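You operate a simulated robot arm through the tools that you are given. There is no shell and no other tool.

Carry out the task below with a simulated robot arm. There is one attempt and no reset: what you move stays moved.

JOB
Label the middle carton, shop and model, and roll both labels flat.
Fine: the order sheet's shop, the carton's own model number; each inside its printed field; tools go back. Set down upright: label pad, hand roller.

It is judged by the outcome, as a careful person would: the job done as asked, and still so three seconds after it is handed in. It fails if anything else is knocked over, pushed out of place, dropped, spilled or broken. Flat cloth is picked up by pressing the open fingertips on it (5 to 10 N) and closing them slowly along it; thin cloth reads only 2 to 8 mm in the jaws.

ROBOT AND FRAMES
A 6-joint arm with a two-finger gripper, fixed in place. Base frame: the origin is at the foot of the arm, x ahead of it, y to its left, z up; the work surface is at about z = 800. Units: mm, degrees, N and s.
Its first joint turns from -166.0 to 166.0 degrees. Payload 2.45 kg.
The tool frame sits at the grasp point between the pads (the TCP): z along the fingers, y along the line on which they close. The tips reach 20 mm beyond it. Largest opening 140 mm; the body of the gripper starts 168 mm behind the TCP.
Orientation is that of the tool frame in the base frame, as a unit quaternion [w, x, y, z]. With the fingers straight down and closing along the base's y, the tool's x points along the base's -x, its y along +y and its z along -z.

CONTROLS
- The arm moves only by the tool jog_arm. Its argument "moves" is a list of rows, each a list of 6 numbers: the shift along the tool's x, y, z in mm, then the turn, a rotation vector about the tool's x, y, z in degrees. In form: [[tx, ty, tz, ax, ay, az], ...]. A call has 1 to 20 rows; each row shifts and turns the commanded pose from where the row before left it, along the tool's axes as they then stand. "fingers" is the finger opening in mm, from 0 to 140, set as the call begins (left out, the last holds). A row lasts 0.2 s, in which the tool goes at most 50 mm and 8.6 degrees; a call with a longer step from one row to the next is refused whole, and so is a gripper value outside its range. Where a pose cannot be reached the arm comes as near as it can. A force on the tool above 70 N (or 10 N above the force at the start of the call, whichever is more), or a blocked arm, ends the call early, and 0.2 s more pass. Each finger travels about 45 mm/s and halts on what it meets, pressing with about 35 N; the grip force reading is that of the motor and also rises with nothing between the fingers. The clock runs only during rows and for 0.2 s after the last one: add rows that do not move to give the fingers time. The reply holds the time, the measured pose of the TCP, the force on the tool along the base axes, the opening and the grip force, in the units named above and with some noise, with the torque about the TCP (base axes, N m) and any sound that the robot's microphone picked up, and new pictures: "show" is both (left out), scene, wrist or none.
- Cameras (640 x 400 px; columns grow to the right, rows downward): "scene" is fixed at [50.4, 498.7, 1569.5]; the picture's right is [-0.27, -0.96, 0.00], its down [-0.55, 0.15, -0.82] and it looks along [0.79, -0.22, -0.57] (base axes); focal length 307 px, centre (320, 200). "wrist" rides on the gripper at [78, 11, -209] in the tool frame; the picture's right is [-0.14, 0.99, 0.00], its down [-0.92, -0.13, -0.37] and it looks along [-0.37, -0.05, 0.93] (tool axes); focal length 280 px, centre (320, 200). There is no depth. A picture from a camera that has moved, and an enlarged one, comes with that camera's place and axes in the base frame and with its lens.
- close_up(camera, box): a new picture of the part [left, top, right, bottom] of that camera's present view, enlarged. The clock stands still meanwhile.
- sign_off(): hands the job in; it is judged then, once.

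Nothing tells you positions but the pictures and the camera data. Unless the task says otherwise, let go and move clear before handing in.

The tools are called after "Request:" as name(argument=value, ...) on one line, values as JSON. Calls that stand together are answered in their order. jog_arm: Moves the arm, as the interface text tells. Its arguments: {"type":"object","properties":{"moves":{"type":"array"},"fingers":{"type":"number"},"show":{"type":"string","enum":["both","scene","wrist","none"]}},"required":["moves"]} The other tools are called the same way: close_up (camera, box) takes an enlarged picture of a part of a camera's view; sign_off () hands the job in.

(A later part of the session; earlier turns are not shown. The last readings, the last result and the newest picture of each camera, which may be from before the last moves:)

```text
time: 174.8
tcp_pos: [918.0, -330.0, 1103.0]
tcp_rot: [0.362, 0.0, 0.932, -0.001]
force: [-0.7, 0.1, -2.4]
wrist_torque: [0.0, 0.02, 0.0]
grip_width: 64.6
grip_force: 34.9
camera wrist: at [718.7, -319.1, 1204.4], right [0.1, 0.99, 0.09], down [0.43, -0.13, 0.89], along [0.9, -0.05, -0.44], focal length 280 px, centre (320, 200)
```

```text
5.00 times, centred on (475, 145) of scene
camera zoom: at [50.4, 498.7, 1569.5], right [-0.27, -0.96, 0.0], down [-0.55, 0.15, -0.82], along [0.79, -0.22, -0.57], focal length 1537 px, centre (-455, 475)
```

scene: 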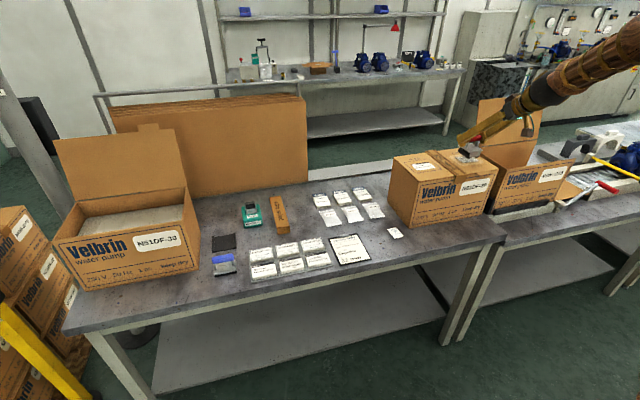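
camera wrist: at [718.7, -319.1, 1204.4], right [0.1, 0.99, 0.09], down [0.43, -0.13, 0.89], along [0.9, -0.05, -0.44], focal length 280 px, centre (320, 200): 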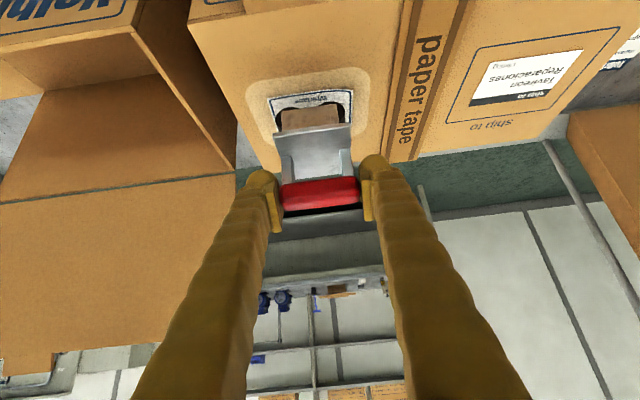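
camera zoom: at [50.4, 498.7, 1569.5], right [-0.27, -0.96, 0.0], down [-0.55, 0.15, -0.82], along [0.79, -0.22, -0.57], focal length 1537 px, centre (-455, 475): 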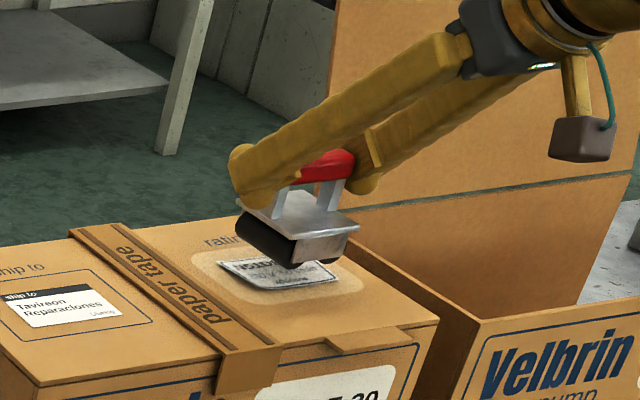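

Request:
jog_arm(moves=[[1.35, 0, 1.47, 0, 0, 0], [1.7, 0, 1.84, 0, 0, 0], [1.7, 0, 1.84, 0, 0, 0], [1.7, 0, 1.84, 0, 0, 0], [1.35, 0, 1.47, 0, 0, 0], [0.68, 0, 0.74, 0, 0, 0], [0.68, 0, 0.74, 0, 0, 0], [0.68, 0, 0.74, 0, 0, 0]], show="none")

Request:
jog_arm(moves=[[0.68, 0, 0.74, 0, 0, 0], [0.68, 0, 0.74, 0, 0, 0]], show="none")

Request:
jog_arm(moves=[[0.68, 0, 0.74, 0, 0, 0]], show="none")

Request:
jog_arm(moves=[[0.68, 0, 0.74, 0, 0, 0]], show="none")

```text
time: 176.6
tcp_pos: [917.5, -329.3, 1089.0]
tcp_rot: [0.363, 0.0, 0.932, 0.0]
force: [-0.5, -0.3, -1.6]
wrist_torque: [0.01, -0.01, 0.01]
grip_width: 64.4
grip_force: 35.1
```

```text
time: 177.2
tcp_pos: [917.2, -329.9, 1086.7]
tcp_rot: [0.363, 0.0, 0.932, -0.001]
force: [0.3, 0.4, -1.2]
wrist_torque: [0.03, 0.0, -0.01]
grip_width: 64.5
grip_force: 34.8
```

```text
time: 177.6
tcp_pos: [917.3, -329.8, 1086.3]
tcp_rot: [0.363, 0.0, 0.932, -0.001]
force: [-0.5, 0.0, -1.8]
wrist_torque: [0.02, 0.0, 0.03]
grip_width: 64.4
grip_force: 35.0
```

```text
time: 178.0
tcp_pos: [918.4, -329.0, 1085.9]
tcp_rot: [0.363, 0.0, 0.932, -0.001]
force: [0.6, 0.0, -1.2]
wrist_torque: [-0.02, 0.0, 0.0]
grip_width: 64.2
grip_force: 35.2
```

Request:
jog_arm(moves=[[0.68, 0, 0.74, 0, 0, 0]], show="none")

Request:
jog_arm(moves=[[0.68, 0, 0.74, 0, 0, 0]], show="none")

Request:
jog_arm(moves=[[0.34, 0, 0.37, 0, 0, 0]], show="none")

Request:
jog_arm(moves=[[0.34, 0, 0.37, 0, 0, 0]], show="wrist")

Request:
close_up(camera="wrist", box=[200, 40, 440, 220])

```text
time: 178.4
tcp_pos: [916.5, -329.4, 1085.6]
tcp_rot: [0.362, 0.0, 0.932, -0.001]
force: [-0.6, -0.2, -2.2]
wrist_torque: [0.01, -0.01, 0.02]
grip_width: 64.2
grip_force: 35.0
```

```text
time: 178.8
tcp_pos: [916.6, -330.2, 1084.3]
tcp_rot: [0.363, 0.0, 0.932, 0.0]
force: [0.0, -0.5, 3.6]
wrist_torque: [-0.04, 0.13, 0.0]
grip_width: 64.5
grip_force: 35.4
```

```text
time: 179.2
tcp_pos: [917.9, -329.8, 1082.8]
tcp_rot: [0.363, 0.001, 0.932, -0.001]
force: [-4.0, 0.2, 9.3]
wrist_torque: [-0.04, 0.53, 0.01]
grip_width: 64.4
grip_force: 35.0
```

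```text
time: 179.6
tcp_pos: [915.8, -330.3, 1083.5]
tcp_rot: [0.364, 0.0, 0.932, -0.001]
force: [-3.9, 0.7, 15.1]
wrist_torque: [0.01, 0.33, 0.02]
grip_width: 64.3
grip_force: 34.9
camera wrist: at [717.9, -319.0, 1184.1], right [0.1, 0.99, 0.09], down [0.43, -0.13, 0.89], along [0.9, -0.05, -0.44], focal length 280 px, centre (320, 200)
```

wrist: 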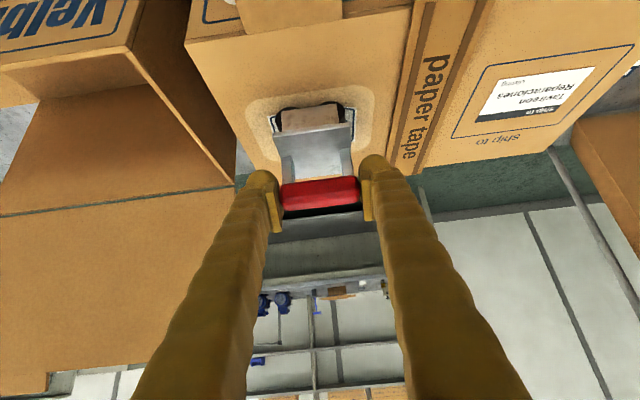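

```text
2.22 times, centred on (320, 130) of wrist
camera zoom: at [717.9, -319.0, 1184.1], right [0.1, 0.99, 0.09], down [0.43, -0.13, 0.89], along [0.9, -0.05, -0.44], focal length 623 px, centre (320, 356)
```

zoom: 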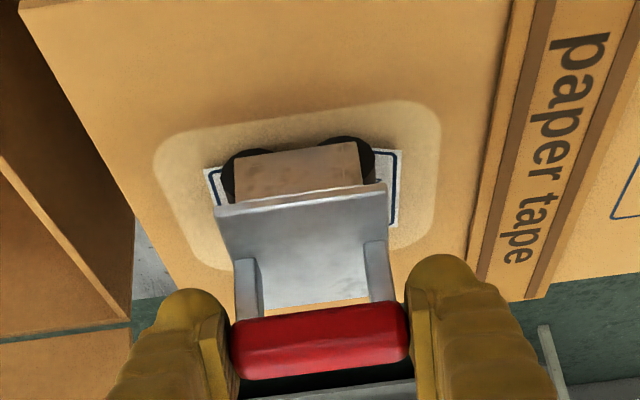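

15 N contact. Rolling back and forth over this label.

Request:
jog_arm(moves=[[0, 1.5, 0, 0, 0, 0], [0, 3, 0, 0, 0, 0], [0, 4, 0, 0, 0, 0], [0, 4, 0, 0, 0, 0], [0, 4, 0, 0, 0, 0], [0, 4, 0, 0, 0, 0], [0, 4, 0, 0, 0, 0], [0, 4, 0, 0, 0, 0], [0, 3, 0, 0, 0, 0], [0, 1.5, 0, 0, 0, 0]], show="none")

Request:
jog_arm(moves=[[0, -1.5, 0, 0, 0, 0], [0, -3, 0, 0, 0, 0], [0, -4, 0, 0, 0, 0], [0, -4, 0, 0, 0, 0], [0, -4, 0, 0, 0, 0], [0, -4, 0, 0, 0, 0], [0, -4, 0, 0, 0, 0], [0, -4, 0, 0, 0, 0], [0, -4, 0, 0, 0, 0], [0, -4, 0, 0, 0, 0], [0, -4, 0, 0, 0, 0], [0, -4, 0, 0, 0, 0], [0, -4, 0, 0, 0, 0], [0, -4, 0, 0, 0, 0], [0, -4, 0, 0, 0, 0], [0, -4, 0, 0, 0, 0], [0, -3, 0, 0, 0, 0], [0, -1.5, 0, 0, 0, 0]], show="wrist")

Request:
close_up(camera="wrist", box=[200, 40, 440, 220])

```text
time: 181.8
tcp_pos: [917.4, -296.3, 1082.9]
tcp_rot: [0.362, 0.0, 0.932, -0.001]
force: [-5.6, -0.3, 30.4]
wrist_torque: [-0.04, 0.45, -0.01]
grip_width: 64.8
grip_force: 35.1
```

```text
time: 185.6
tcp_pos: [916.4, -360.7, 1082.7]
tcp_rot: [0.363, 0.0, 0.932, 0.0]
force: [2.0, 0.0, 27.3]
wrist_torque: [-0.01, 0.07, 0.04]
grip_width: 64.3
grip_force: 34.6
camera wrist: at [718.1, -350.5, 1182.8], right [0.1, 0.99, 0.09], down [0.43, -0.13, 0.89], along [0.9, -0.05, -0.44], focal length 280 px, centre (320, 200)
```

wrist: 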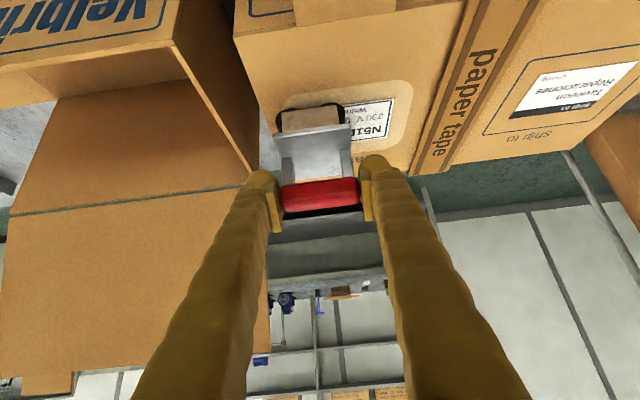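

```text
2.22 times, centred on (320, 130) of wrist
camera zoom: at [718.1, -350.5, 1182.8], right [0.1, 0.99, 0.09], down [0.43, -0.13, 0.89], along [0.9, -0.05, -0.44], focal length 623 px, centre (320, 356)
```

zoom: 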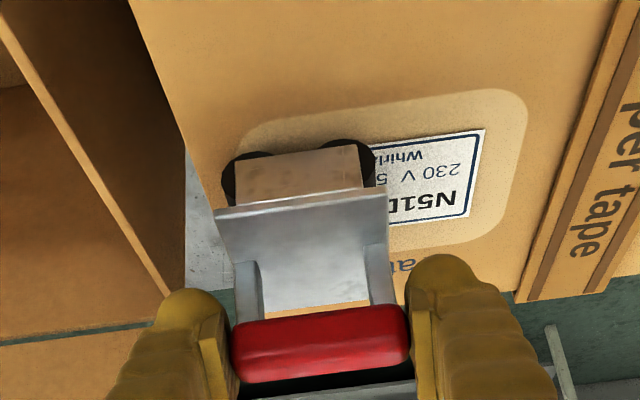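

Request:
jog_arm(moves=[[0, 1.5, 0, 0, 0, 0], [0, 3, 0, 0, 0, 0], [0, 4, 0, 0, 0, 0], [0, 4, 0, 0, 0, 0], [0, 4, 0, 0, 0, 0], [0, 4, 0, 0, 0, 0], [0, 4, 0, 0, 0, 0], [0, 4, 0, 0, 0, 0], [0, 4, 0, 0, 0, 0], [0, 4, 0, 0, 0, 0], [0, 4, 0, 0, 0, 0], [0, 4, 0, 0, 0, 0], [0, 4, 0, 0, 0, 0], [0, 4, 0, 0, 0, 0], [0, 4, 0, 0, 0, 0], [0, 4, 0, 0, 0, 0], [0, 3, 0, 0, 0, 0], [0, 1.5, 0, 0, 0, 0]], show="none")

Request:
jog_arm(moves=[[0, -1.5, 0, 0, 0, 0], [0, -3, 0, 0, 0, 0], [0, -4, 0, 0, 0, 0], [0, -4, 0, 0, 0, 0], [0, -4, 0, 0, 0, 0], [0, -4, 0, 0, 0, 0], [0, -4, 0, 0, 0, 0], [0, -4, 0, 0, 0, 0], [0, -3, 0, 0, 0, 0], [0, -1.5, 0, 0, 0, 0]], show="none")

Request:
jog_arm(moves=[[-0.68, 0, -0.74, 0, 0, 0], [-0.68, 0, -0.74, 0, 0, 0], [-0.68, 0, -0.74, 0, 0, 0], [-1.0, 0, -1.1, 0, 0, 0], [-1.7, 0, -1.84, 0, 0, 0], [-2.7, 0, -2.95, 0, 0, 0], [-4.05, 0, -4.42, 0, 0, 0], [-5.4, 0, -5.9, 0, 0, 0], [-6.76, 0, -7.37, 0, 0, 0], [-6.76, 0, -7.37, 0, 0, 0], [-6.76, 0, -7.37, 0, 0, 0], [-6.76, 0, -7.37, 0, 0, 0], [-5.4, 0, -5.9, 0, 0, 0], [-2.7, 0, -2.95, 0, 0, 0], [-1.35, 0, -1.47, 0, 0, 0]])

Request:
close_up(camera="wrist", box=[200, 0, 440, 180])

Request:
close_up(camera="scene", box=[385, 125, 505, 205])

```text
time: 189.4
tcp_pos: [918.2, -297.1, 1082.1]
tcp_rot: [0.362, 0.0, 0.932, -0.001]
force: [-6.2, -0.7, 8.3]
wrist_torque: [-0.01, 0.56, 0.0]
grip_width: 64.6
grip_force: 35.4
```

```text
time: 191.6
tcp_pos: [917.2, -329.5, 1082.3]
tcp_rot: [0.363, 0.0, 0.932, -0.001]
force: [0.4, 0.3, 14.9]
wrist_torque: [-0.02, 0.08, -0.01]
grip_width: 64.4
grip_force: 35.2
```

```text
time: 194.8
tcp_pos: [917.4, -330.5, 1160.4]
tcp_rot: [0.363, 0.0, 0.932, 0.0]
force: [0.9, 0.1, -2.3]
wrist_torque: [0.01, -0.01, 0.01]
grip_width: 64.2
grip_force: 34.9
camera wrist: at [718.2, -319.7, 1262.3], right [0.1, 0.99, 0.09], down [0.43, -0.13, 0.89], along [0.9, -0.05, -0.44], focal length 280 px, centre (320, 200)
```

scene: 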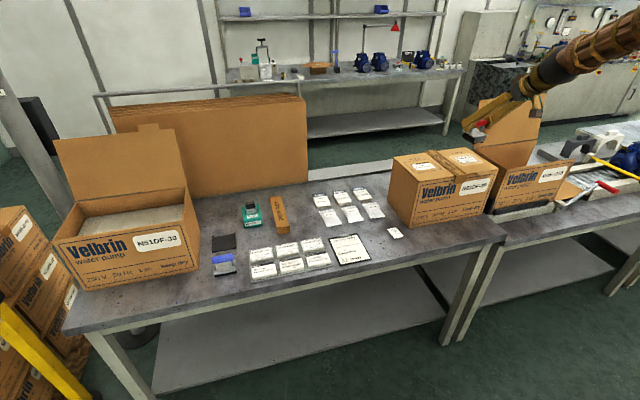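
wrist: 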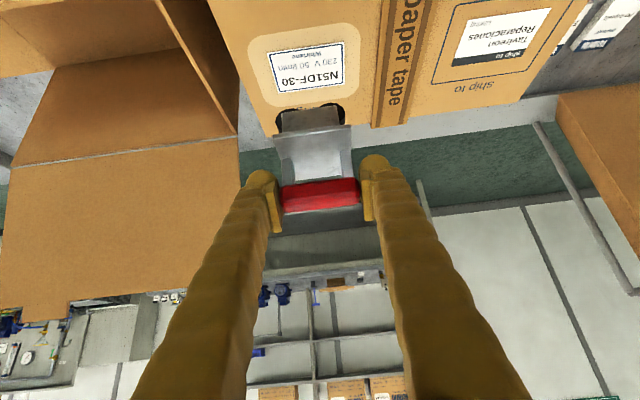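

```text
2.22 times, centred on (320, 90) of wrist
camera zoom: at [718.2, -319.7, 1262.3], right [0.1, 0.99, 0.09], down [0.43, -0.13, 0.89], along [0.9, -0.05, -0.44], focal length 623 px, centre (320, 444)
```

zoom: 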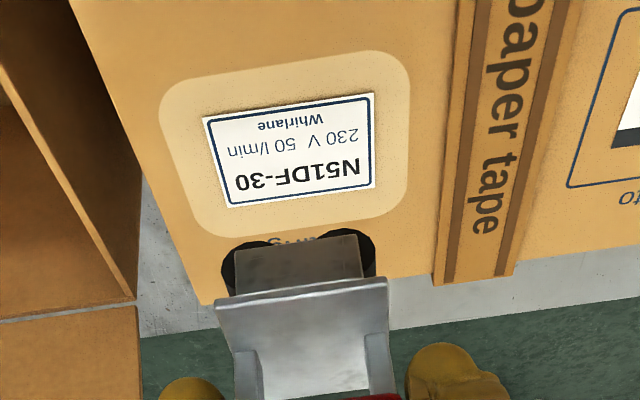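

```text
5.00 times, centred on (445, 165) of scene
camera zoom: at [50.4, 498.7, 1569.5], right [-0.27, -0.96, 0.0], down [-0.55, 0.15, -0.82], along [0.79, -0.22, -0.57], focal length 1537 px, centre (-305, 375)
```

zoom: 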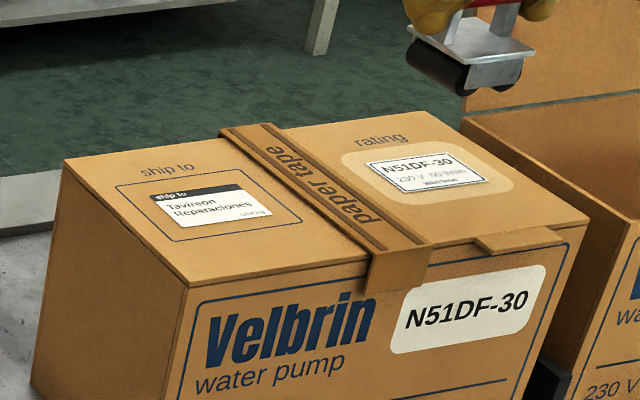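

The rating label looks flat, but I'll zoom in on its edges to be sure.

Request:
close_up(camera="scene", box=[450, 148, 492, 172])

Request:
close_up(camera="scene", box=[404, 154, 446, 178])

Request:
close_up(camera="wrist", box=[260, 30, 360, 105])

Request:
close_up(camera="wrist", box=[440, 0, 570, 80])

```text
15.24 times, centred on (471, 160) of scene
camera zoom: at [50.4, 498.7, 1569.5], right [-0.27, -0.96, 0.0], down [-0.55, 0.15, -0.82], along [0.79, -0.22, -0.57], focal length 4683 px, centre (-1981, 810)
```

zoom: 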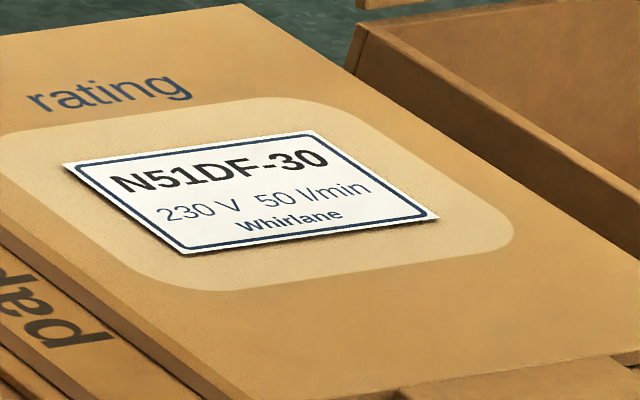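

```text
15.24 times, centred on (425, 166) of scene
camera zoom: at [50.4, 498.7, 1569.5], right [-0.27, -0.96, 0.0], down [-0.55, 0.15, -0.82], along [0.79, -0.22, -0.57], focal length 4683 px, centre (-1280, 718)
```

zoom: 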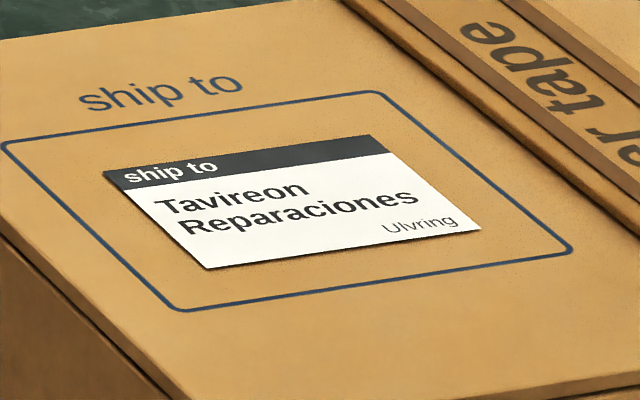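

```text
5.33 times, centred on (310, 68) of wrist
camera zoom: at [718.2, -319.7, 1262.3], right [0.1, 0.99, 0.09], down [0.43, -0.13, 0.89], along [0.9, -0.05, -0.44], focal length 1495 px, centre (373, 907)
```

zoom: 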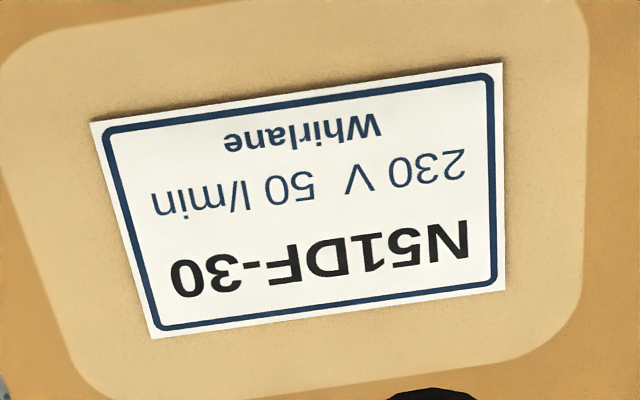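

```text
4.92 times, centred on (505, 40) of wrist
camera zoom: at [718.2, -319.7, 1262.3], right [0.1, 0.99, 0.09], down [0.43, -0.13, 0.89], along [0.9, -0.05, -0.44], focal length 1380 px, centre (-591, 988)
```

zoom: 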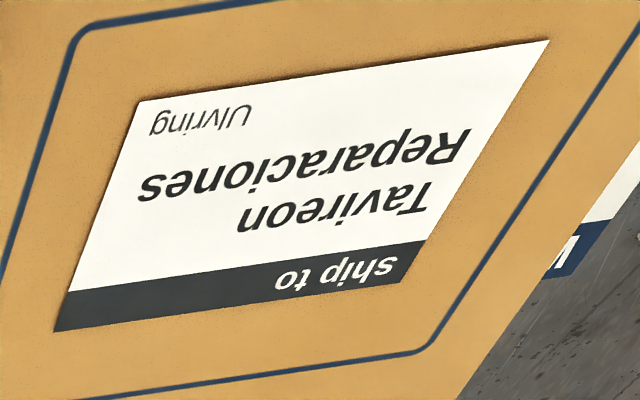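

The rating label shows a slightly stronger edge shadow on its +y side than the shop label, so I'll roll it once more, a bit more firmly.

Request:
jog_arm(moves=[[2.03, 0, 2.21, 0, 0, 0], [4.05, 0, 4.42, 0, 0, 0], [6.76, 0, 7.37, 0, 0, 0], [6.76, 0, 7.37, 0, 0, 0], [6.76, 0, 7.37, 0, 0, 0], [6.76, 0, 7.37, 0, 0, 0], [6.76, 0, 7.37, 0, 0, 0], [5.4, 0, 5.9, 0, 0, 0], [2.7, 0, 2.95, 0, 0, 0], [0.68, 0, 0.74, 0, 0, 0], [0, 0, 0, 0, 0, 0]], show="none")

Request:
jog_arm(moves=[[0.68, 0, 0.74, 0, 0, 0], [0.68, 0, 0.74, 0, 0, 0]], show="none")

Request:
jog_arm(moves=[[0.68, 0, 0.74, 0, 0, 0]], show="none")

Request:
jog_arm(moves=[[0.68, 0, 0.74, 0, 0, 0]], show="none")

```text
time: 197.2
tcp_pos: [916.7, -330.1, 1088.3]
tcp_rot: [0.363, 0.0, 0.932, 0.0]
force: [-0.2, 0.1, -1.4]
wrist_torque: [0.0, 0.04, 0.0]
grip_width: 63.9
grip_force: 34.7
```

```text
time: 197.8
tcp_pos: [917.2, -329.1, 1087.2]
tcp_rot: [0.362, 0.0, 0.932, 0.0]
force: [0.2, -0.3, -1.9]
wrist_torque: [0.01, 0.01, 0.0]
grip_width: 64.5
grip_force: 35.2
```

```text
time: 198.2
tcp_pos: [916.5, -328.6, 1086.5]
tcp_rot: [0.362, -0.001, 0.932, -0.001]
force: [-0.4, -0.5, -0.6]
wrist_torque: [-0.01, 0.02, 0.01]
grip_width: 64.1
grip_force: 35.5
```

```text
time: 198.6
tcp_pos: [916.8, -329.4, 1084.8]
tcp_rot: [0.362, 0.0, 0.932, 0.0]
force: [-0.3, 0.0, -1.5]
wrist_torque: [0.0, -0.05, 0.02]
grip_width: 64.1
grip_force: 35.0
```

Request:
jog_arm(moves=[[0.68, 0, 0.74, 0, 0, 0]], show="none")

Request:
jog_arm(moves=[[0.68, 0, 0.74, 0, 0, 0]], show="none")

Request:
jog_arm(moves=[[0.34, 0, 0.37, 0, 0, 0]], show="none")

Request:
jog_arm(moves=[[0.34, 0, 0.37, 0, 0, 0]], show="none")

```text
time: 199.0
tcp_pos: [918.2, -330.5, 1084.2]
tcp_rot: [0.362, 0.001, 0.932, -0.001]
force: [1.0, -0.7, -2.5]
wrist_torque: [0.02, 0.0, 0.0]
grip_width: 64.3
grip_force: 35.2
```

```text
time: 199.4
tcp_pos: [916.4, -330.3, 1083.1]
tcp_rot: [0.363, 0.0, 0.932, -0.001]
force: [-0.1, 0.6, 3.3]
wrist_torque: [-0.03, 0.18, 0.02]
grip_width: 64.5
grip_force: 35.5
```

```text
time: 199.8
tcp_pos: [918.2, -330.3, 1083.1]
tcp_rot: [0.362, 0.0, 0.932, -0.001]
force: [-2.7, -0.2, 8.1]
wrist_torque: [-0.01, 0.37, 0.01]
grip_width: 64.4
grip_force: 35.7
```

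```text
time: 200.2
tcp_pos: [918.3, -330.2, 1082.5]
tcp_rot: [0.363, 0.0, 0.932, -0.001]
force: [-2.9, 0.4, 15.3]
wrist_torque: [-0.02, 0.24, 0.0]
grip_width: 63.9
grip_force: 35.1
```

Request:
jog_arm(moves=[[0.34, 0, 0.37, 0, 0, 0]], show="none")

Request:
jog_arm(moves=[[0, 1.5, 0, 0, 0, 0], [0, 3, 0, 0, 0, 0], [0, 4, 0, 0, 0, 0], [0, 4, 0, 0, 0, 0], [0, 4, 0, 0, 0, 0], [0, 4, 0, 0, 0, 0], [0, 4, 0, 0, 0, 0], [0, 4, 0, 0, 0, 0], [0, 3, 0, 0, 0, 0], [0, 3, 0, 0, 0, 0], [0, 1.5, 0, 0, 0, 0]], show="none")

Request:
jog_arm(moves=[[0, -1.5, 0, 0, 0, 0], [0, -3, 0, 0, 0, 0], [0, -4, 0, 0, 0, 0], [0, -4, 0, 0, 0, 0], [0, -4, 0, 0, 0, 0], [0, -4, 0, 0, 0, 0], [0, -4, 0, 0, 0, 0], [0, -4, 0, 0, 0, 0], [0, -4, 0, 0, 0, 0], [0, -4, 0, 0, 0, 0], [0, -4, 0, 0, 0, 0], [0, -4, 0, 0, 0, 0], [0, -4, 0, 0, 0, 0], [0, -4, 0, 0, 0, 0], [0, -4, 0, 0, 0, 0], [0, -4, 0, 0, 0, 0], [0, -3, 0, 0, 0, 0], [0, -3, 0, 0, 0, 0], [0, -1.5, 0, 0, 0, 0]], show="none")

Request:
jog_arm(moves=[[0, 1.5, 0, 0, 0, 0], [0, 3, 0, 0, 0, 0], [0, 4, 0, 0, 0, 0], [0, 4, 0, 0, 0, 0], [0, 4, 0, 0, 0, 0], [0, 4, 0, 0, 0, 0], [0, 4, 0, 0, 0, 0], [0, 4, 0, 0, 0, 0], [0, 4, 0, 0, 0, 0], [0, 4, 0, 0, 0, 0], [0, 4, 0, 0, 0, 0], [0, 4, 0, 0, 0, 0], [0, 4, 0, 0, 0, 0], [0, 4, 0, 0, 0, 0], [0, 4, 0, 0, 0, 0], [0, 4, 0, 0, 0, 0], [0, 3, 0, 0, 0, 0], [0, 3, 0, 0, 0, 0], [0, 1.5, 0, 0, 0, 0]], show="none")

Request:
jog_arm(moves=[[0, -1.5, 0, 0, 0, 0], [0, -3, 0, 0, 0, 0], [0, -4, 0, 0, 0, 0], [0, -4, 0, 0, 0, 0], [0, -4, 0, 0, 0, 0], [0, -4, 0, 0, 0, 0], [0, -4, 0, 0, 0, 0], [0, -4, 0, 0, 0, 0], [0, -3, 0, 0, 0, 0], [0, -3, 0, 0, 0, 0], [0, -1.5, 0, 0, 0, 0]], show="none")

Request:
jog_arm(moves=[[-0.68, 0, -0.74, 0, 0, 0], [-0.68, 0, -0.74, 0, 0, 0], [-0.68, 0, -0.74, 0, 0, 0], [-1.0, 0, -1.1, 0, 0, 0], [-1.7, 0, -1.84, 0, 0, 0], [-2.7, 0, -2.95, 0, 0, 0], [-4.05, 0, -4.42, 0, 0, 0], [-5.4, 0, -5.9, 0, 0, 0], [-6.76, 0, -7.37, 0, 0, 0], [-6.76, 0, -7.37, 0, 0, 0], [-6.76, 0, -7.37, 0, 0, 0], [-6.76, 0, -7.37, 0, 0, 0], [-5.4, 0, -5.9, 0, 0, 0], [-2.7, 0, -2.95, 0, 0, 0], [-1.35, 0, -1.47, 0, 0, 0]])

Request:
close_up(camera="scene", box=[450, 148, 492, 172])

Request:
close_up(camera="scene", box=[385, 125, 505, 205])

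```text
time: 200.6
tcp_pos: [917.2, -330.2, 1082.5]
tcp_rot: [0.365, 0.0, 0.931, -0.001]
force: [-2.9, -0.4, 17.9]
wrist_torque: [0.0, 0.06, 0.0]
grip_width: 64.3
grip_force: 35.8
```

```text
time: 203.0
tcp_pos: [916.0, -293.4, 1081.8]
tcp_rot: [0.364, 0.001, 0.931, -0.001]
force: [-4.5, 0.3, 26.7]
wrist_torque: [-0.01, 0.35, -0.03]
grip_width: 64.3
grip_force: 35.1
```

```text
time: 207.0
tcp_pos: [917.8, -361.1, 1082.1]
tcp_rot: [0.362, 0.0, 0.932, 0.0]
force: [4.1, 0.3, 10.2]
wrist_torque: [-0.01, -0.17, -0.05]
grip_width: 64.3
grip_force: 34.8
```

```text
time: 211.0
tcp_pos: [918.0, -293.3, 1080.9]
tcp_rot: [0.363, 0.0, 0.932, 0.0]
force: [-8.6, 0.3, 11.7]
wrist_torque: [-0.03, 0.56, -0.01]
grip_width: 64.7
grip_force: 35.1
```

```text
time: 213.4
tcp_pos: [917.1, -329.8, 1080.6]
tcp_rot: [0.363, 0.001, 0.932, -0.002]
force: [5.4, 0.0, 11.3]
wrist_torque: [-0.03, -0.16, -0.02]
grip_width: 64.5
grip_force: 35.0
```

```text
time: 216.6
tcp_pos: [916.3, -330.6, 1159.1]
tcp_rot: [0.362, 0.0, 0.932, 0.0]
force: [1.1, -1.0, -1.8]
wrist_torque: [-0.03, 0.03, 0.02]
grip_width: 64.4
grip_force: 34.9
camera wrist: at [717.5, -319.2, 1260.9], right [0.1, 0.99, 0.09], down [0.43, -0.13, 0.89], along [0.9, -0.05, -0.44], focal length 280 px, centre (320, 200)
```

scene: 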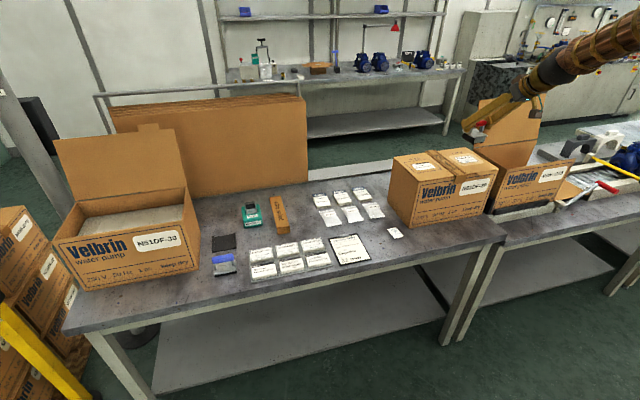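
wrist: 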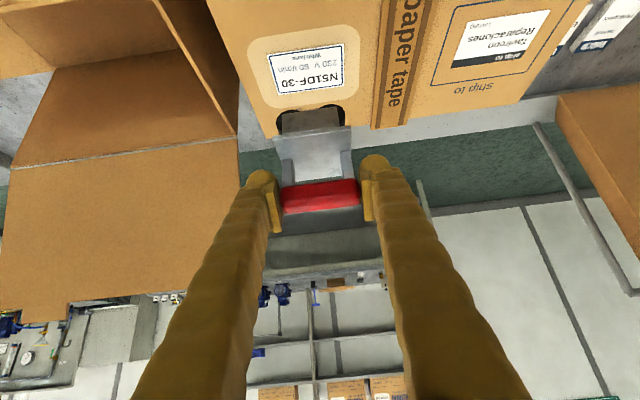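

```text
15.24 times, centred on (471, 160) of scene
camera zoom: at [50.4, 498.7, 1569.5], right [-0.27, -0.96, 0.0], down [-0.55, 0.15, -0.82], along [0.79, -0.22, -0.57], focal length 4683 px, centre (-1981, 810)
```

zoom: 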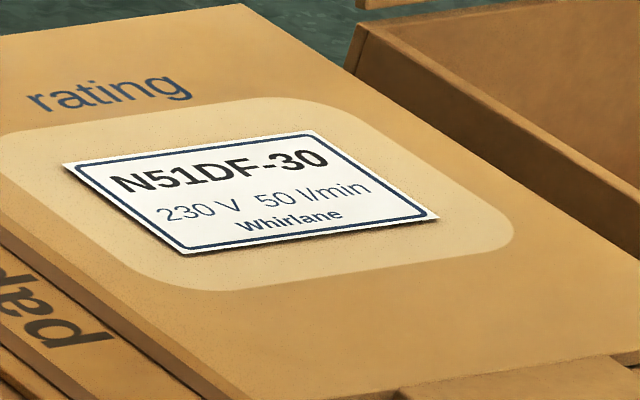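

```text
5.00 times, centred on (445, 165) of scene
camera zoom: at [50.4, 498.7, 1569.5], right [-0.27, -0.96, 0.0], down [-0.55, 0.15, -0.82], along [0.79, -0.22, -0.57], focal length 1537 px, centre (-305, 375)
```

zoom: 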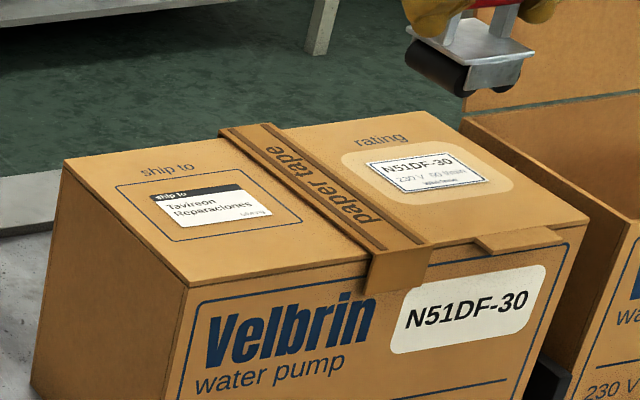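

No change from the extra pass, so the label is flat. Now the roller goes back to its cradle at (938, 612).

Request:
jog_arm(moves=[[-0.078, 4.71, 0.071, 0, 0, 0], [-0.155, 9.42, 0.142, 0, 0, 0], [-0.271, 16.49, 0.249, 0, 0, 0], [-0.388, 23.55, 0.355, 0, 0, 0], [-0.498, 30.24, 0.456, 0, 0, 0], [-0.498, 30.24, 0.456, 0, 0, 0], [-0.498, 30.24, 0.456, 0, 0, 0], [-0.498, 30.24, 0.456, 0, 0, 0], [-0.498, 30.24, 0.456, 0, 0, 0], [-0.498, 30.24, 0.456, 0, 0, 0], [-0.498, 30.24, 0.456, 0, 0, 0], [-0.498, 30.24, 0.456, 0, 0, 0], [-0.498, 30.24, 0.456, 0, 0, 0], [-0.498, 30.24, 0.456, 0, 0, 0], [-0.498, 30.24, 0.456, 0, 0, 0], [-0.498, 30.24, 0.456, 0, 0, 0], [-0.388, 23.55, 0.355, 0, 0, 0], [-0.271, 16.49, 0.249, 0, 0, 0], [-0.155, 9.42, 0.142, 0, 0, 0], [-0.078, 4.71, 0.071, 0, 0, 0]], show="none")

Request:
jog_arm(moves=[[-0.078, 4.71, 0.071, 0, 0, 0], [-0.155, 9.42, 0.142, 0, 0, 0], [-0.271, 16.49, 0.249, 0, 0, 0], [-0.388, 23.55, 0.355, 0, 0, 0], [-0.498, 30.24, 0.456, 0, 0, 0], [-0.498, 30.24, 0.456, 0, 0, 0], [-0.498, 30.24, 0.456, 0, 0, 0], [-0.498, 30.24, 0.456, 0, 0, 0], [-0.498, 30.24, 0.456, 0, 0, 0], [-0.498, 30.24, 0.456, 0, 0, 0], [-0.498, 30.24, 0.456, 0, 0, 0], [-0.498, 30.24, 0.456, 0, 0, 0], [-0.498, 30.24, 0.456, 0, 0, 0], [-0.498, 30.24, 0.456, 0, 0, 0], [-0.498, 30.24, 0.456, 0, 0, 0], [-0.498, 30.24, 0.456, 0, 0, 0], [-0.388, 23.55, 0.355, 0, 0, 0], [-0.271, 16.49, 0.249, 0, 0, 0], [-0.155, 9.42, 0.142, 0, 0, 0], [-0.078, 4.71, 0.071, 0, 0, 0]])

```text
time: 220.8
tcp_pos: [928.9, 140.8, 1160.2]
tcp_rot: [0.362, 0.001, 0.932, 0.0]
force: [-0.8, 0.0, -1.9]
wrist_torque: [-0.01, 0.0, -0.05]
grip_width: 64.5
grip_force: 35.2
```

```text
time: 225.0
tcp_pos: [940.1, 612.1, 1158.0]
tcp_rot: [0.363, 0.0, 0.932, -0.001]
force: [0.0, 0.6, -1.6]
wrist_torque: [0.04, 0.0, -0.02]
grip_width: 63.9
grip_force: 34.8
camera wrist: at [740.3, 623.0, 1259.6], right [0.1, 0.99, 0.09], down [0.43, -0.13, 0.89], along [0.9, -0.05, -0.44], focal length 280 px, centre (320, 200)
```

scene: 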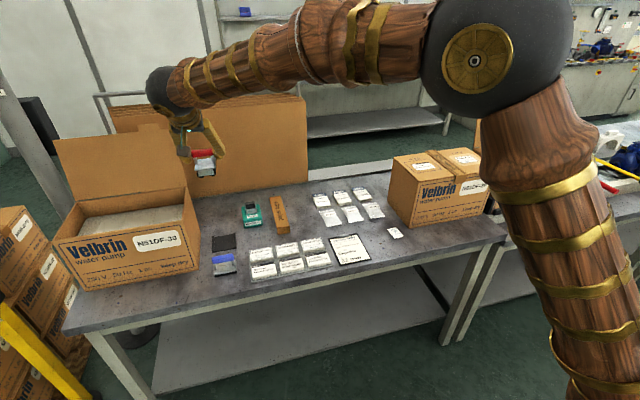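
wrist: 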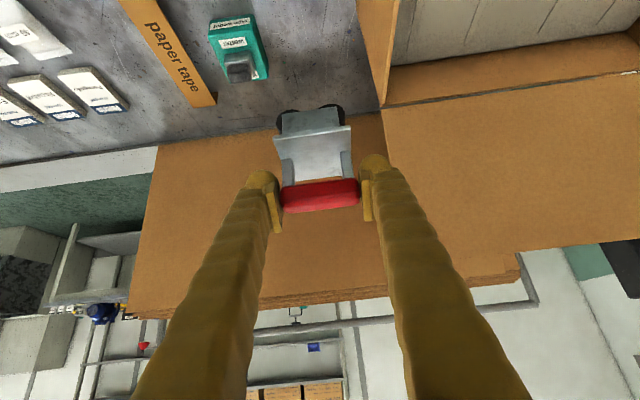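

Request:
jog_arm(moves=[[1.35, 0, 1.47, 0, 0, 0], [2.7, 0, 2.95, 0, 0, 0], [6.36, 0, 5.02, 0, 0, 0], [8.1, 0, 8.85, 0, 0, 0], [10.59, 0, 11.55, 0, 0, 0], [10.59, 0, 11.55, 0, 0, 0], [10.59, 0, 11.55, 0, 0, 0], [10.59, 0, 11.55, 0, 0, 0], [10.59, 0, 11.55, 0, 0, 0], [10.59, 0, 11.55, 0, 0, 0], [10.59, 0, 11.55, 0, 0, 0], [10.59, 0, 11.55, 0, 0, 0], [10.59, 0, 11.55, 0, 0, 0], [10.59, 0, 11.55, 0, 0, 0], [10.59, 0, 11.55, 0, 0, 0], [10.59, 0, 11.55, 0, 0, 0], [8.1, 0, 8.85, 0, 0, 0], [5.4, 0, 5.9, 0, 0, 0], [2.7, 0, 2.95, 0, 0, 0], [1.35, 0, 1.47, 0, 0, 0]])

Request:
close_up(camera="wrist", box=[220, 40, 440, 240])

Request:
close_up(camera="scene", box=[185, 200, 265, 280])

```text
time: 229.2
tcp_pos: [938.6, 611.4, 919.1]
tcp_rot: [0.362, 0.001, 0.932, -0.002]
force: [-0.4, 0.9, -2.1]
wrist_torque: [0.01, -0.01, 0.03]
grip_width: 64.1
grip_force: 35.2
camera wrist: at [739.2, 622.4, 1020.1], right [0.1, 0.99, 0.09], down [0.43, -0.13, 0.89], along [0.9, -0.05, -0.44], focal length 280 px, centre (320, 200)
```

scene: 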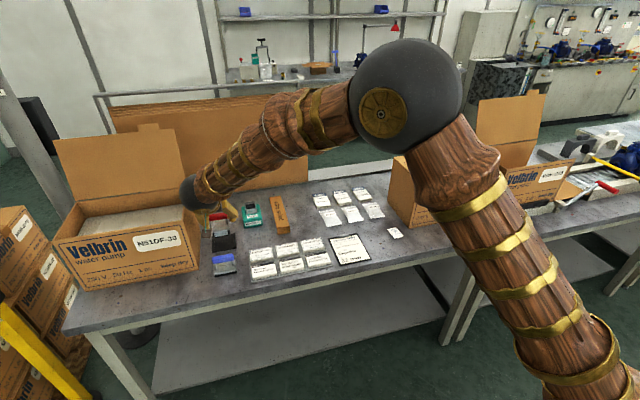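
wrist: 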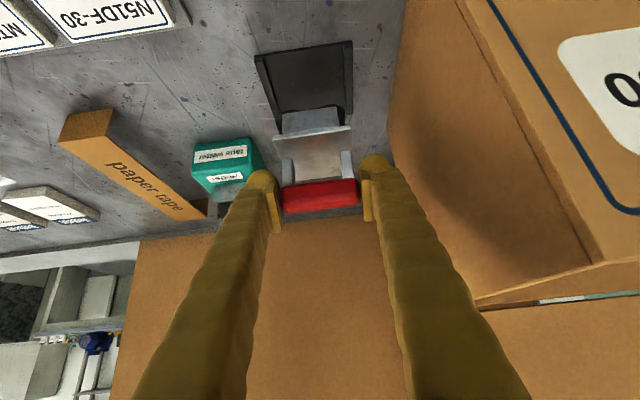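

```text
2.00 times, centred on (330, 140) of wrist
camera zoom: at [739.2, 622.4, 1020.1], right [0.1, 0.99, 0.09], down [0.43, -0.13, 0.89], along [0.9, -0.05, -0.44], focal length 561 px, centre (300, 320)
```

zoom: 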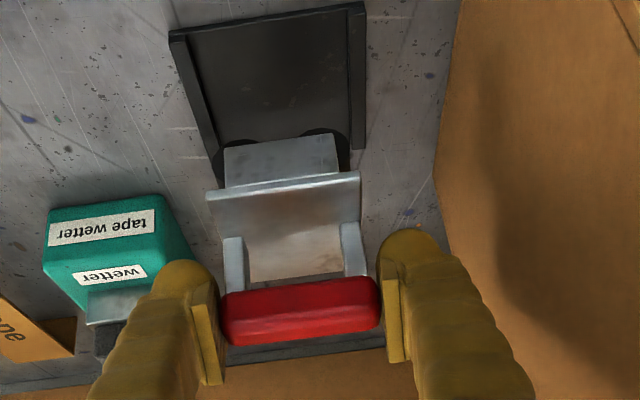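

```text
5.00 times, centred on (225, 240) of scene
camera zoom: at [50.4, 498.7, 1569.5], right [-0.27, -0.96, 0.0], down [-0.55, 0.15, -0.82], along [0.79, -0.22, -0.57], focal length 1537 px, centre (795, 0)
```

zoom: 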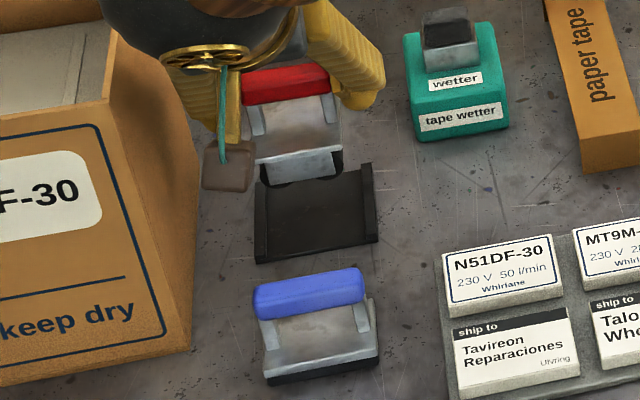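

The roller is lined up with its cradle. Lowering the rest of the way, slowly at the end.

Request:
jog_arm(moves=[[2.03, 0, 2.21, 0, 0, 0], [3.38, 0, 3.69, 0, 0, 0], [4.05, 0, 4.42, 0, 0, 0], [4.05, 0, 4.42, 0, 0, 0], [4.05, 0, 4.42, 0, 0, 0], [3.38, 0, 3.69, 0, 0, 0], [2.7, 0, 2.95, 0, 0, 0], [2.03, 0, 2.21, 0, 0, 0], [0, 0, 0, 0, 0, 0]], show="wrist")

Request:
close_up(camera="wrist", box=[220, 60, 440, 260])

```text
time: 231.2
tcp_pos: [936.8, 612.7, 880.7]
tcp_rot: [0.363, 0.0, 0.932, 0.0]
force: [0.9, 0.1, -1.0]
wrist_torque: [-0.01, 0.0, 0.03]
grip_width: 64.3
grip_force: 35.2
camera wrist: at [739.4, 622.4, 981.9], right [0.1, 0.99, 0.09], down [0.43, -0.13, 0.89], along [0.9, -0.05, -0.44], focal length 280 px, centre (320, 200)
```

wrist: 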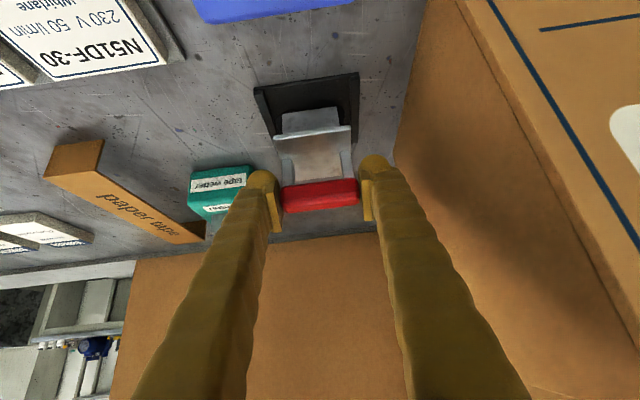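

```text
2.00 times, centred on (330, 160) of wrist
camera zoom: at [739.4, 622.4, 981.9], right [0.1, 0.99, 0.09], down [0.43, -0.13, 0.89], along [0.9, -0.05, -0.44], focal length 561 px, centre (300, 280)
```

zoom: 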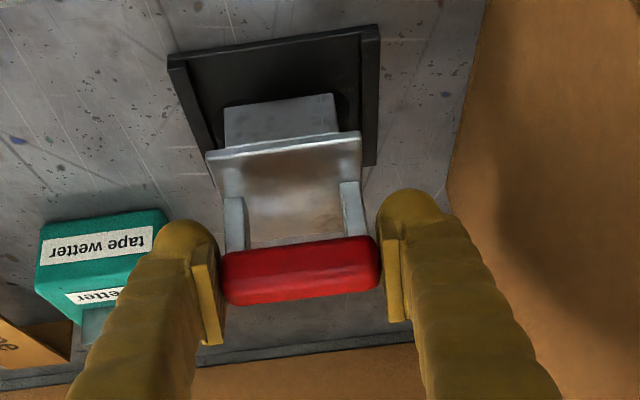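

Request:
jog_arm(moves=[[0.68, 0, 0.74, 0, 0, 0], [0.68, 0, 0.74, 0, 0, 0], [0.68, 0, 0.74, 0, 0, 0], [0.68, 0, 0.74, 0, 0, 0]], show="none")

Request:
jog_arm(moves=[[0.68, 0, 0.74, 0, 0, 0]], show="none")

Request:
jog_arm(moves=[[0.68, 0, 0.74, 0, 0, 0]], show="none")

Request:
jog_arm(moves=[[0.68, 0, 0.74, 0, 0, 0]], show="none")

```text
time: 232.2
tcp_pos: [938.9, 611.0, 876.7]
tcp_rot: [0.362, 0.0, 0.932, 0.0]
force: [0.6, -0.6, -2.2]
wrist_torque: [-0.02, 0.01, -0.02]
grip_width: 64.1
grip_force: 34.9
```

```text
time: 232.6
tcp_pos: [938.5, 612.1, 875.2]
tcp_rot: [0.363, 0.001, 0.932, -0.001]
force: [0.0, -0.1, -2.0]
wrist_torque: [-0.04, -0.01, 0.04]
grip_width: 64.0
grip_force: 34.8
```

```text
time: 233.0
tcp_pos: [938.3, 611.7, 875.4]
tcp_rot: [0.363, 0.0, 0.932, -0.001]
force: [-0.5, -0.1, -1.9]
wrist_torque: [0.01, -0.02, -0.02]
grip_width: 64.2
grip_force: 34.9
```

```text
time: 233.4
tcp_pos: [938.4, 612.9, 874.3]
tcp_rot: [0.362, -0.001, 0.932, 0.0]
force: [-0.7, 0.2, -2.3]
wrist_torque: [-0.02, 0.01, 0.02]
grip_width: 63.9
grip_force: 34.8
```

Request:
jog_arm(moves=[[0.34, 0, 0.37, 0, 0, 0]], show="none")

Request:
jog_arm(moves=[[0.34, 0, 0.37, 0, 0, 0]], show="none")

Request:
jog_arm(moves=[[0.34, 0, 0.37, 0, 0, 0]], show="none")

Request:
jog_arm(moves=[[0.34, 0, 0.37, 0, 0, 0]], show="wrist")

```text
time: 233.8
tcp_pos: [938.5, 611.9, 874.3]
tcp_rot: [0.363, 0.0, 0.932, 0.0]
force: [0.4, -0.1, -2.5]
wrist_torque: [-0.02, 0.01, 0.0]
grip_width: 64.1
grip_force: 34.9
```

```text
time: 234.2
tcp_pos: [939.6, 611.9, 873.8]
tcp_rot: [0.362, 0.0, 0.932, 0.0]
force: [0.4, 0.2, -1.2]
wrist_torque: [-0.01, 0.02, -0.03]
grip_width: 64.1
grip_force: 35.2
```

```text
time: 234.6
tcp_pos: [939.2, 612.1, 873.0]
tcp_rot: [0.363, 0.0, 0.932, -0.001]
force: [0.4, 0.1, -1.4]
wrist_torque: [0.0, -0.01, 0.01]
grip_width: 64.1
grip_force: 34.8
```

```text
time: 235.0
tcp_pos: [939.5, 612.3, 871.4]
tcp_rot: [0.362, 0.0, 0.932, 0.0]
force: [1.0, 0.0, -0.1]
wrist_torque: [-0.05, 0.05, -0.02]
grip_width: 64.2
grip_force: 34.3
camera wrist: at [740.0, 622.7, 973.2], right [0.1, 0.99, 0.09], down [0.43, -0.13, 0.89], along [0.9, -0.05, -0.44], focal length 280 px, centre (320, 200)
```

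wrist: 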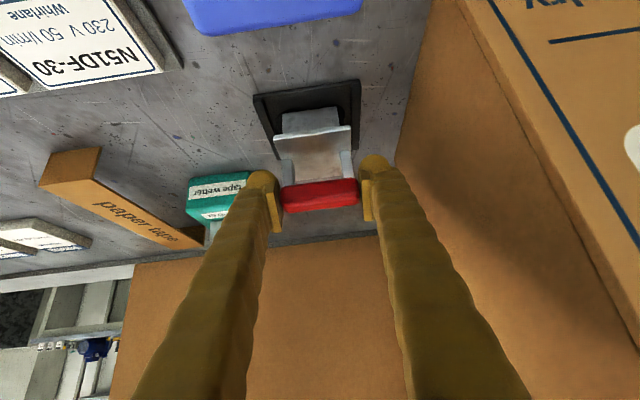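

Request:
jog_arm(moves=[[0.34, 0, 0.37, 0, 0, 0]], show="none")

Request:
jog_arm(moves=[[0.2, 0, 0.22, 0, 0, 0]], show="wrist")

Request:
close_up(camera="wrist", box=[220, 60, 440, 260])

```text
time: 235.4
tcp_pos: [939.5, 612.1, 872.1]
tcp_rot: [0.363, 0.0, 0.932, 0.0]
force: [-0.7, 0.3, 6.6]
wrist_torque: [-0.01, 0.28, -0.01]
grip_width: 64.2
grip_force: 35.0
```

```text
time: 235.8
tcp_pos: [939.7, 611.5, 872.7]
tcp_rot: [0.364, 0.0, 0.932, 0.001]
force: [0.0, -0.5, 11.8]
wrist_torque: [-0.03, 0.46, 0.0]
grip_width: 64.1
grip_force: 34.9
camera wrist: at [740.0, 623.1, 973.0], right [0.1, 0.99, 0.09], down [0.43, -0.13, 0.89], along [0.9, -0.05, -0.44], focal length 280 px, centre (320, 200)
```

wrist: 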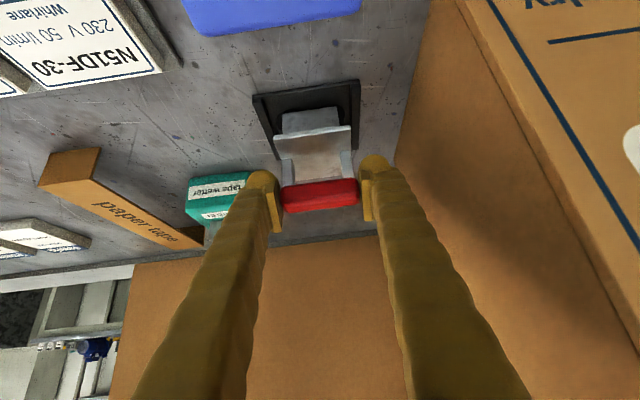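

```text
2.00 times, centred on (330, 160) of wrist
camera zoom: at [740.0, 623.1, 973.0], right [0.1, 0.99, 0.09], down [0.43, -0.13, 0.89], along [0.9, -0.05, -0.44], focal length 561 px, centre (300, 280)
```

zoom: 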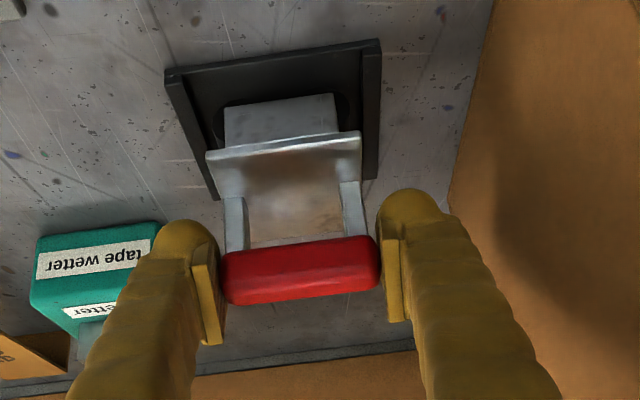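

The near ends touched first (a tiny pitch in the grip). A little more pressure levels it, then I release.

Request:
jog_arm(moves=[[0.34, 0, 0.37, 0, 0, 0], [0.2, 0, 0.22, 0, 0, 0]], show="none")

Request:
jog_arm(moves=[[-0.34, 0, -0.37, 0, 0, 0]], show="none")

Request:
jog_arm(moves=[[0, 0, 0, 0, 0, 0], [0, 0, 0, 0, 0, 0], [0, 0, 0, 0, 0, 0], [0, 0, 0, 0, 0, 0], [0, 0, 0, 0, 0, 0]], fingers=95)

Request:
close_up(camera="wrist", box=[220, 60, 440, 260])

```text
time: 236.4
tcp_pos: [938.3, 612.1, 873.4]
tcp_rot: [0.363, 0.0, 0.932, 0.0]
force: [-6.1, -0.4, 30.3]
wrist_torque: [-0.09, 0.86, 0.05]
grip_width: 64.3
grip_force: 35.0
```

```text
time: 236.8
tcp_pos: [939.6, 612.2, 872.2]
tcp_rot: [0.363, 0.0, 0.932, 0.0]
force: [5.4, 0.0, 31.5]
wrist_torque: [-0.03, -0.04, 0.03]
grip_width: 64.3
grip_force: 35.5
```

```text
time: 238.0
tcp_pos: [938.5, 612.4, 869.4]
tcp_rot: [0.362, 0.0, 0.932, -0.001]
force: [0.4, 0.3, 0.4]
wrist_torque: [-0.01, -0.02, -0.01]
grip_width: 94.9
grip_force: 0.1
camera wrist: at [739.7, 622.9, 971.3], right [0.1, 0.99, 0.09], down [0.43, -0.13, 0.89], along [0.9, -0.05, -0.44], focal length 280 px, centre (320, 200)
```

scene: 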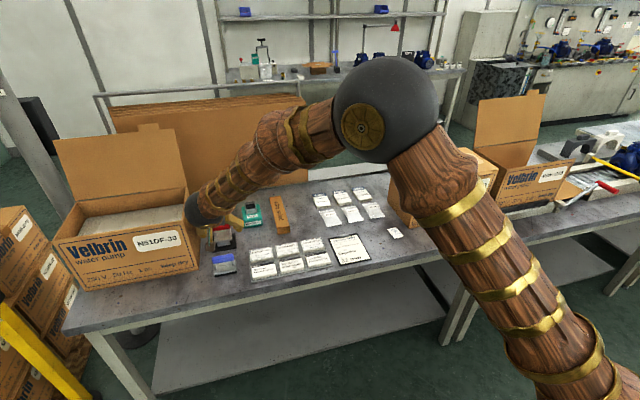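
wrist: 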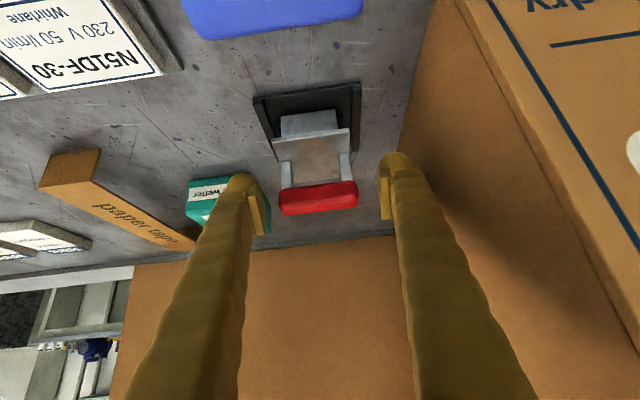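

```text
2.00 times, centred on (330, 160) of wrist
camera zoom: at [739.7, 622.9, 971.3], right [0.1, 0.99, 0.09], down [0.43, -0.13, 0.89], along [0.9, -0.05, -0.44], focal length 561 px, centre (300, 280)
```

zoom: 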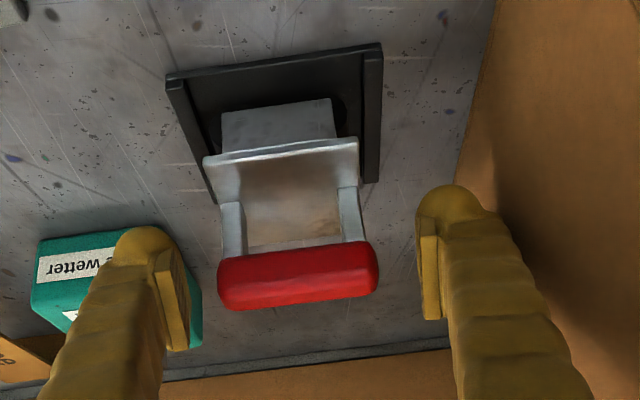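

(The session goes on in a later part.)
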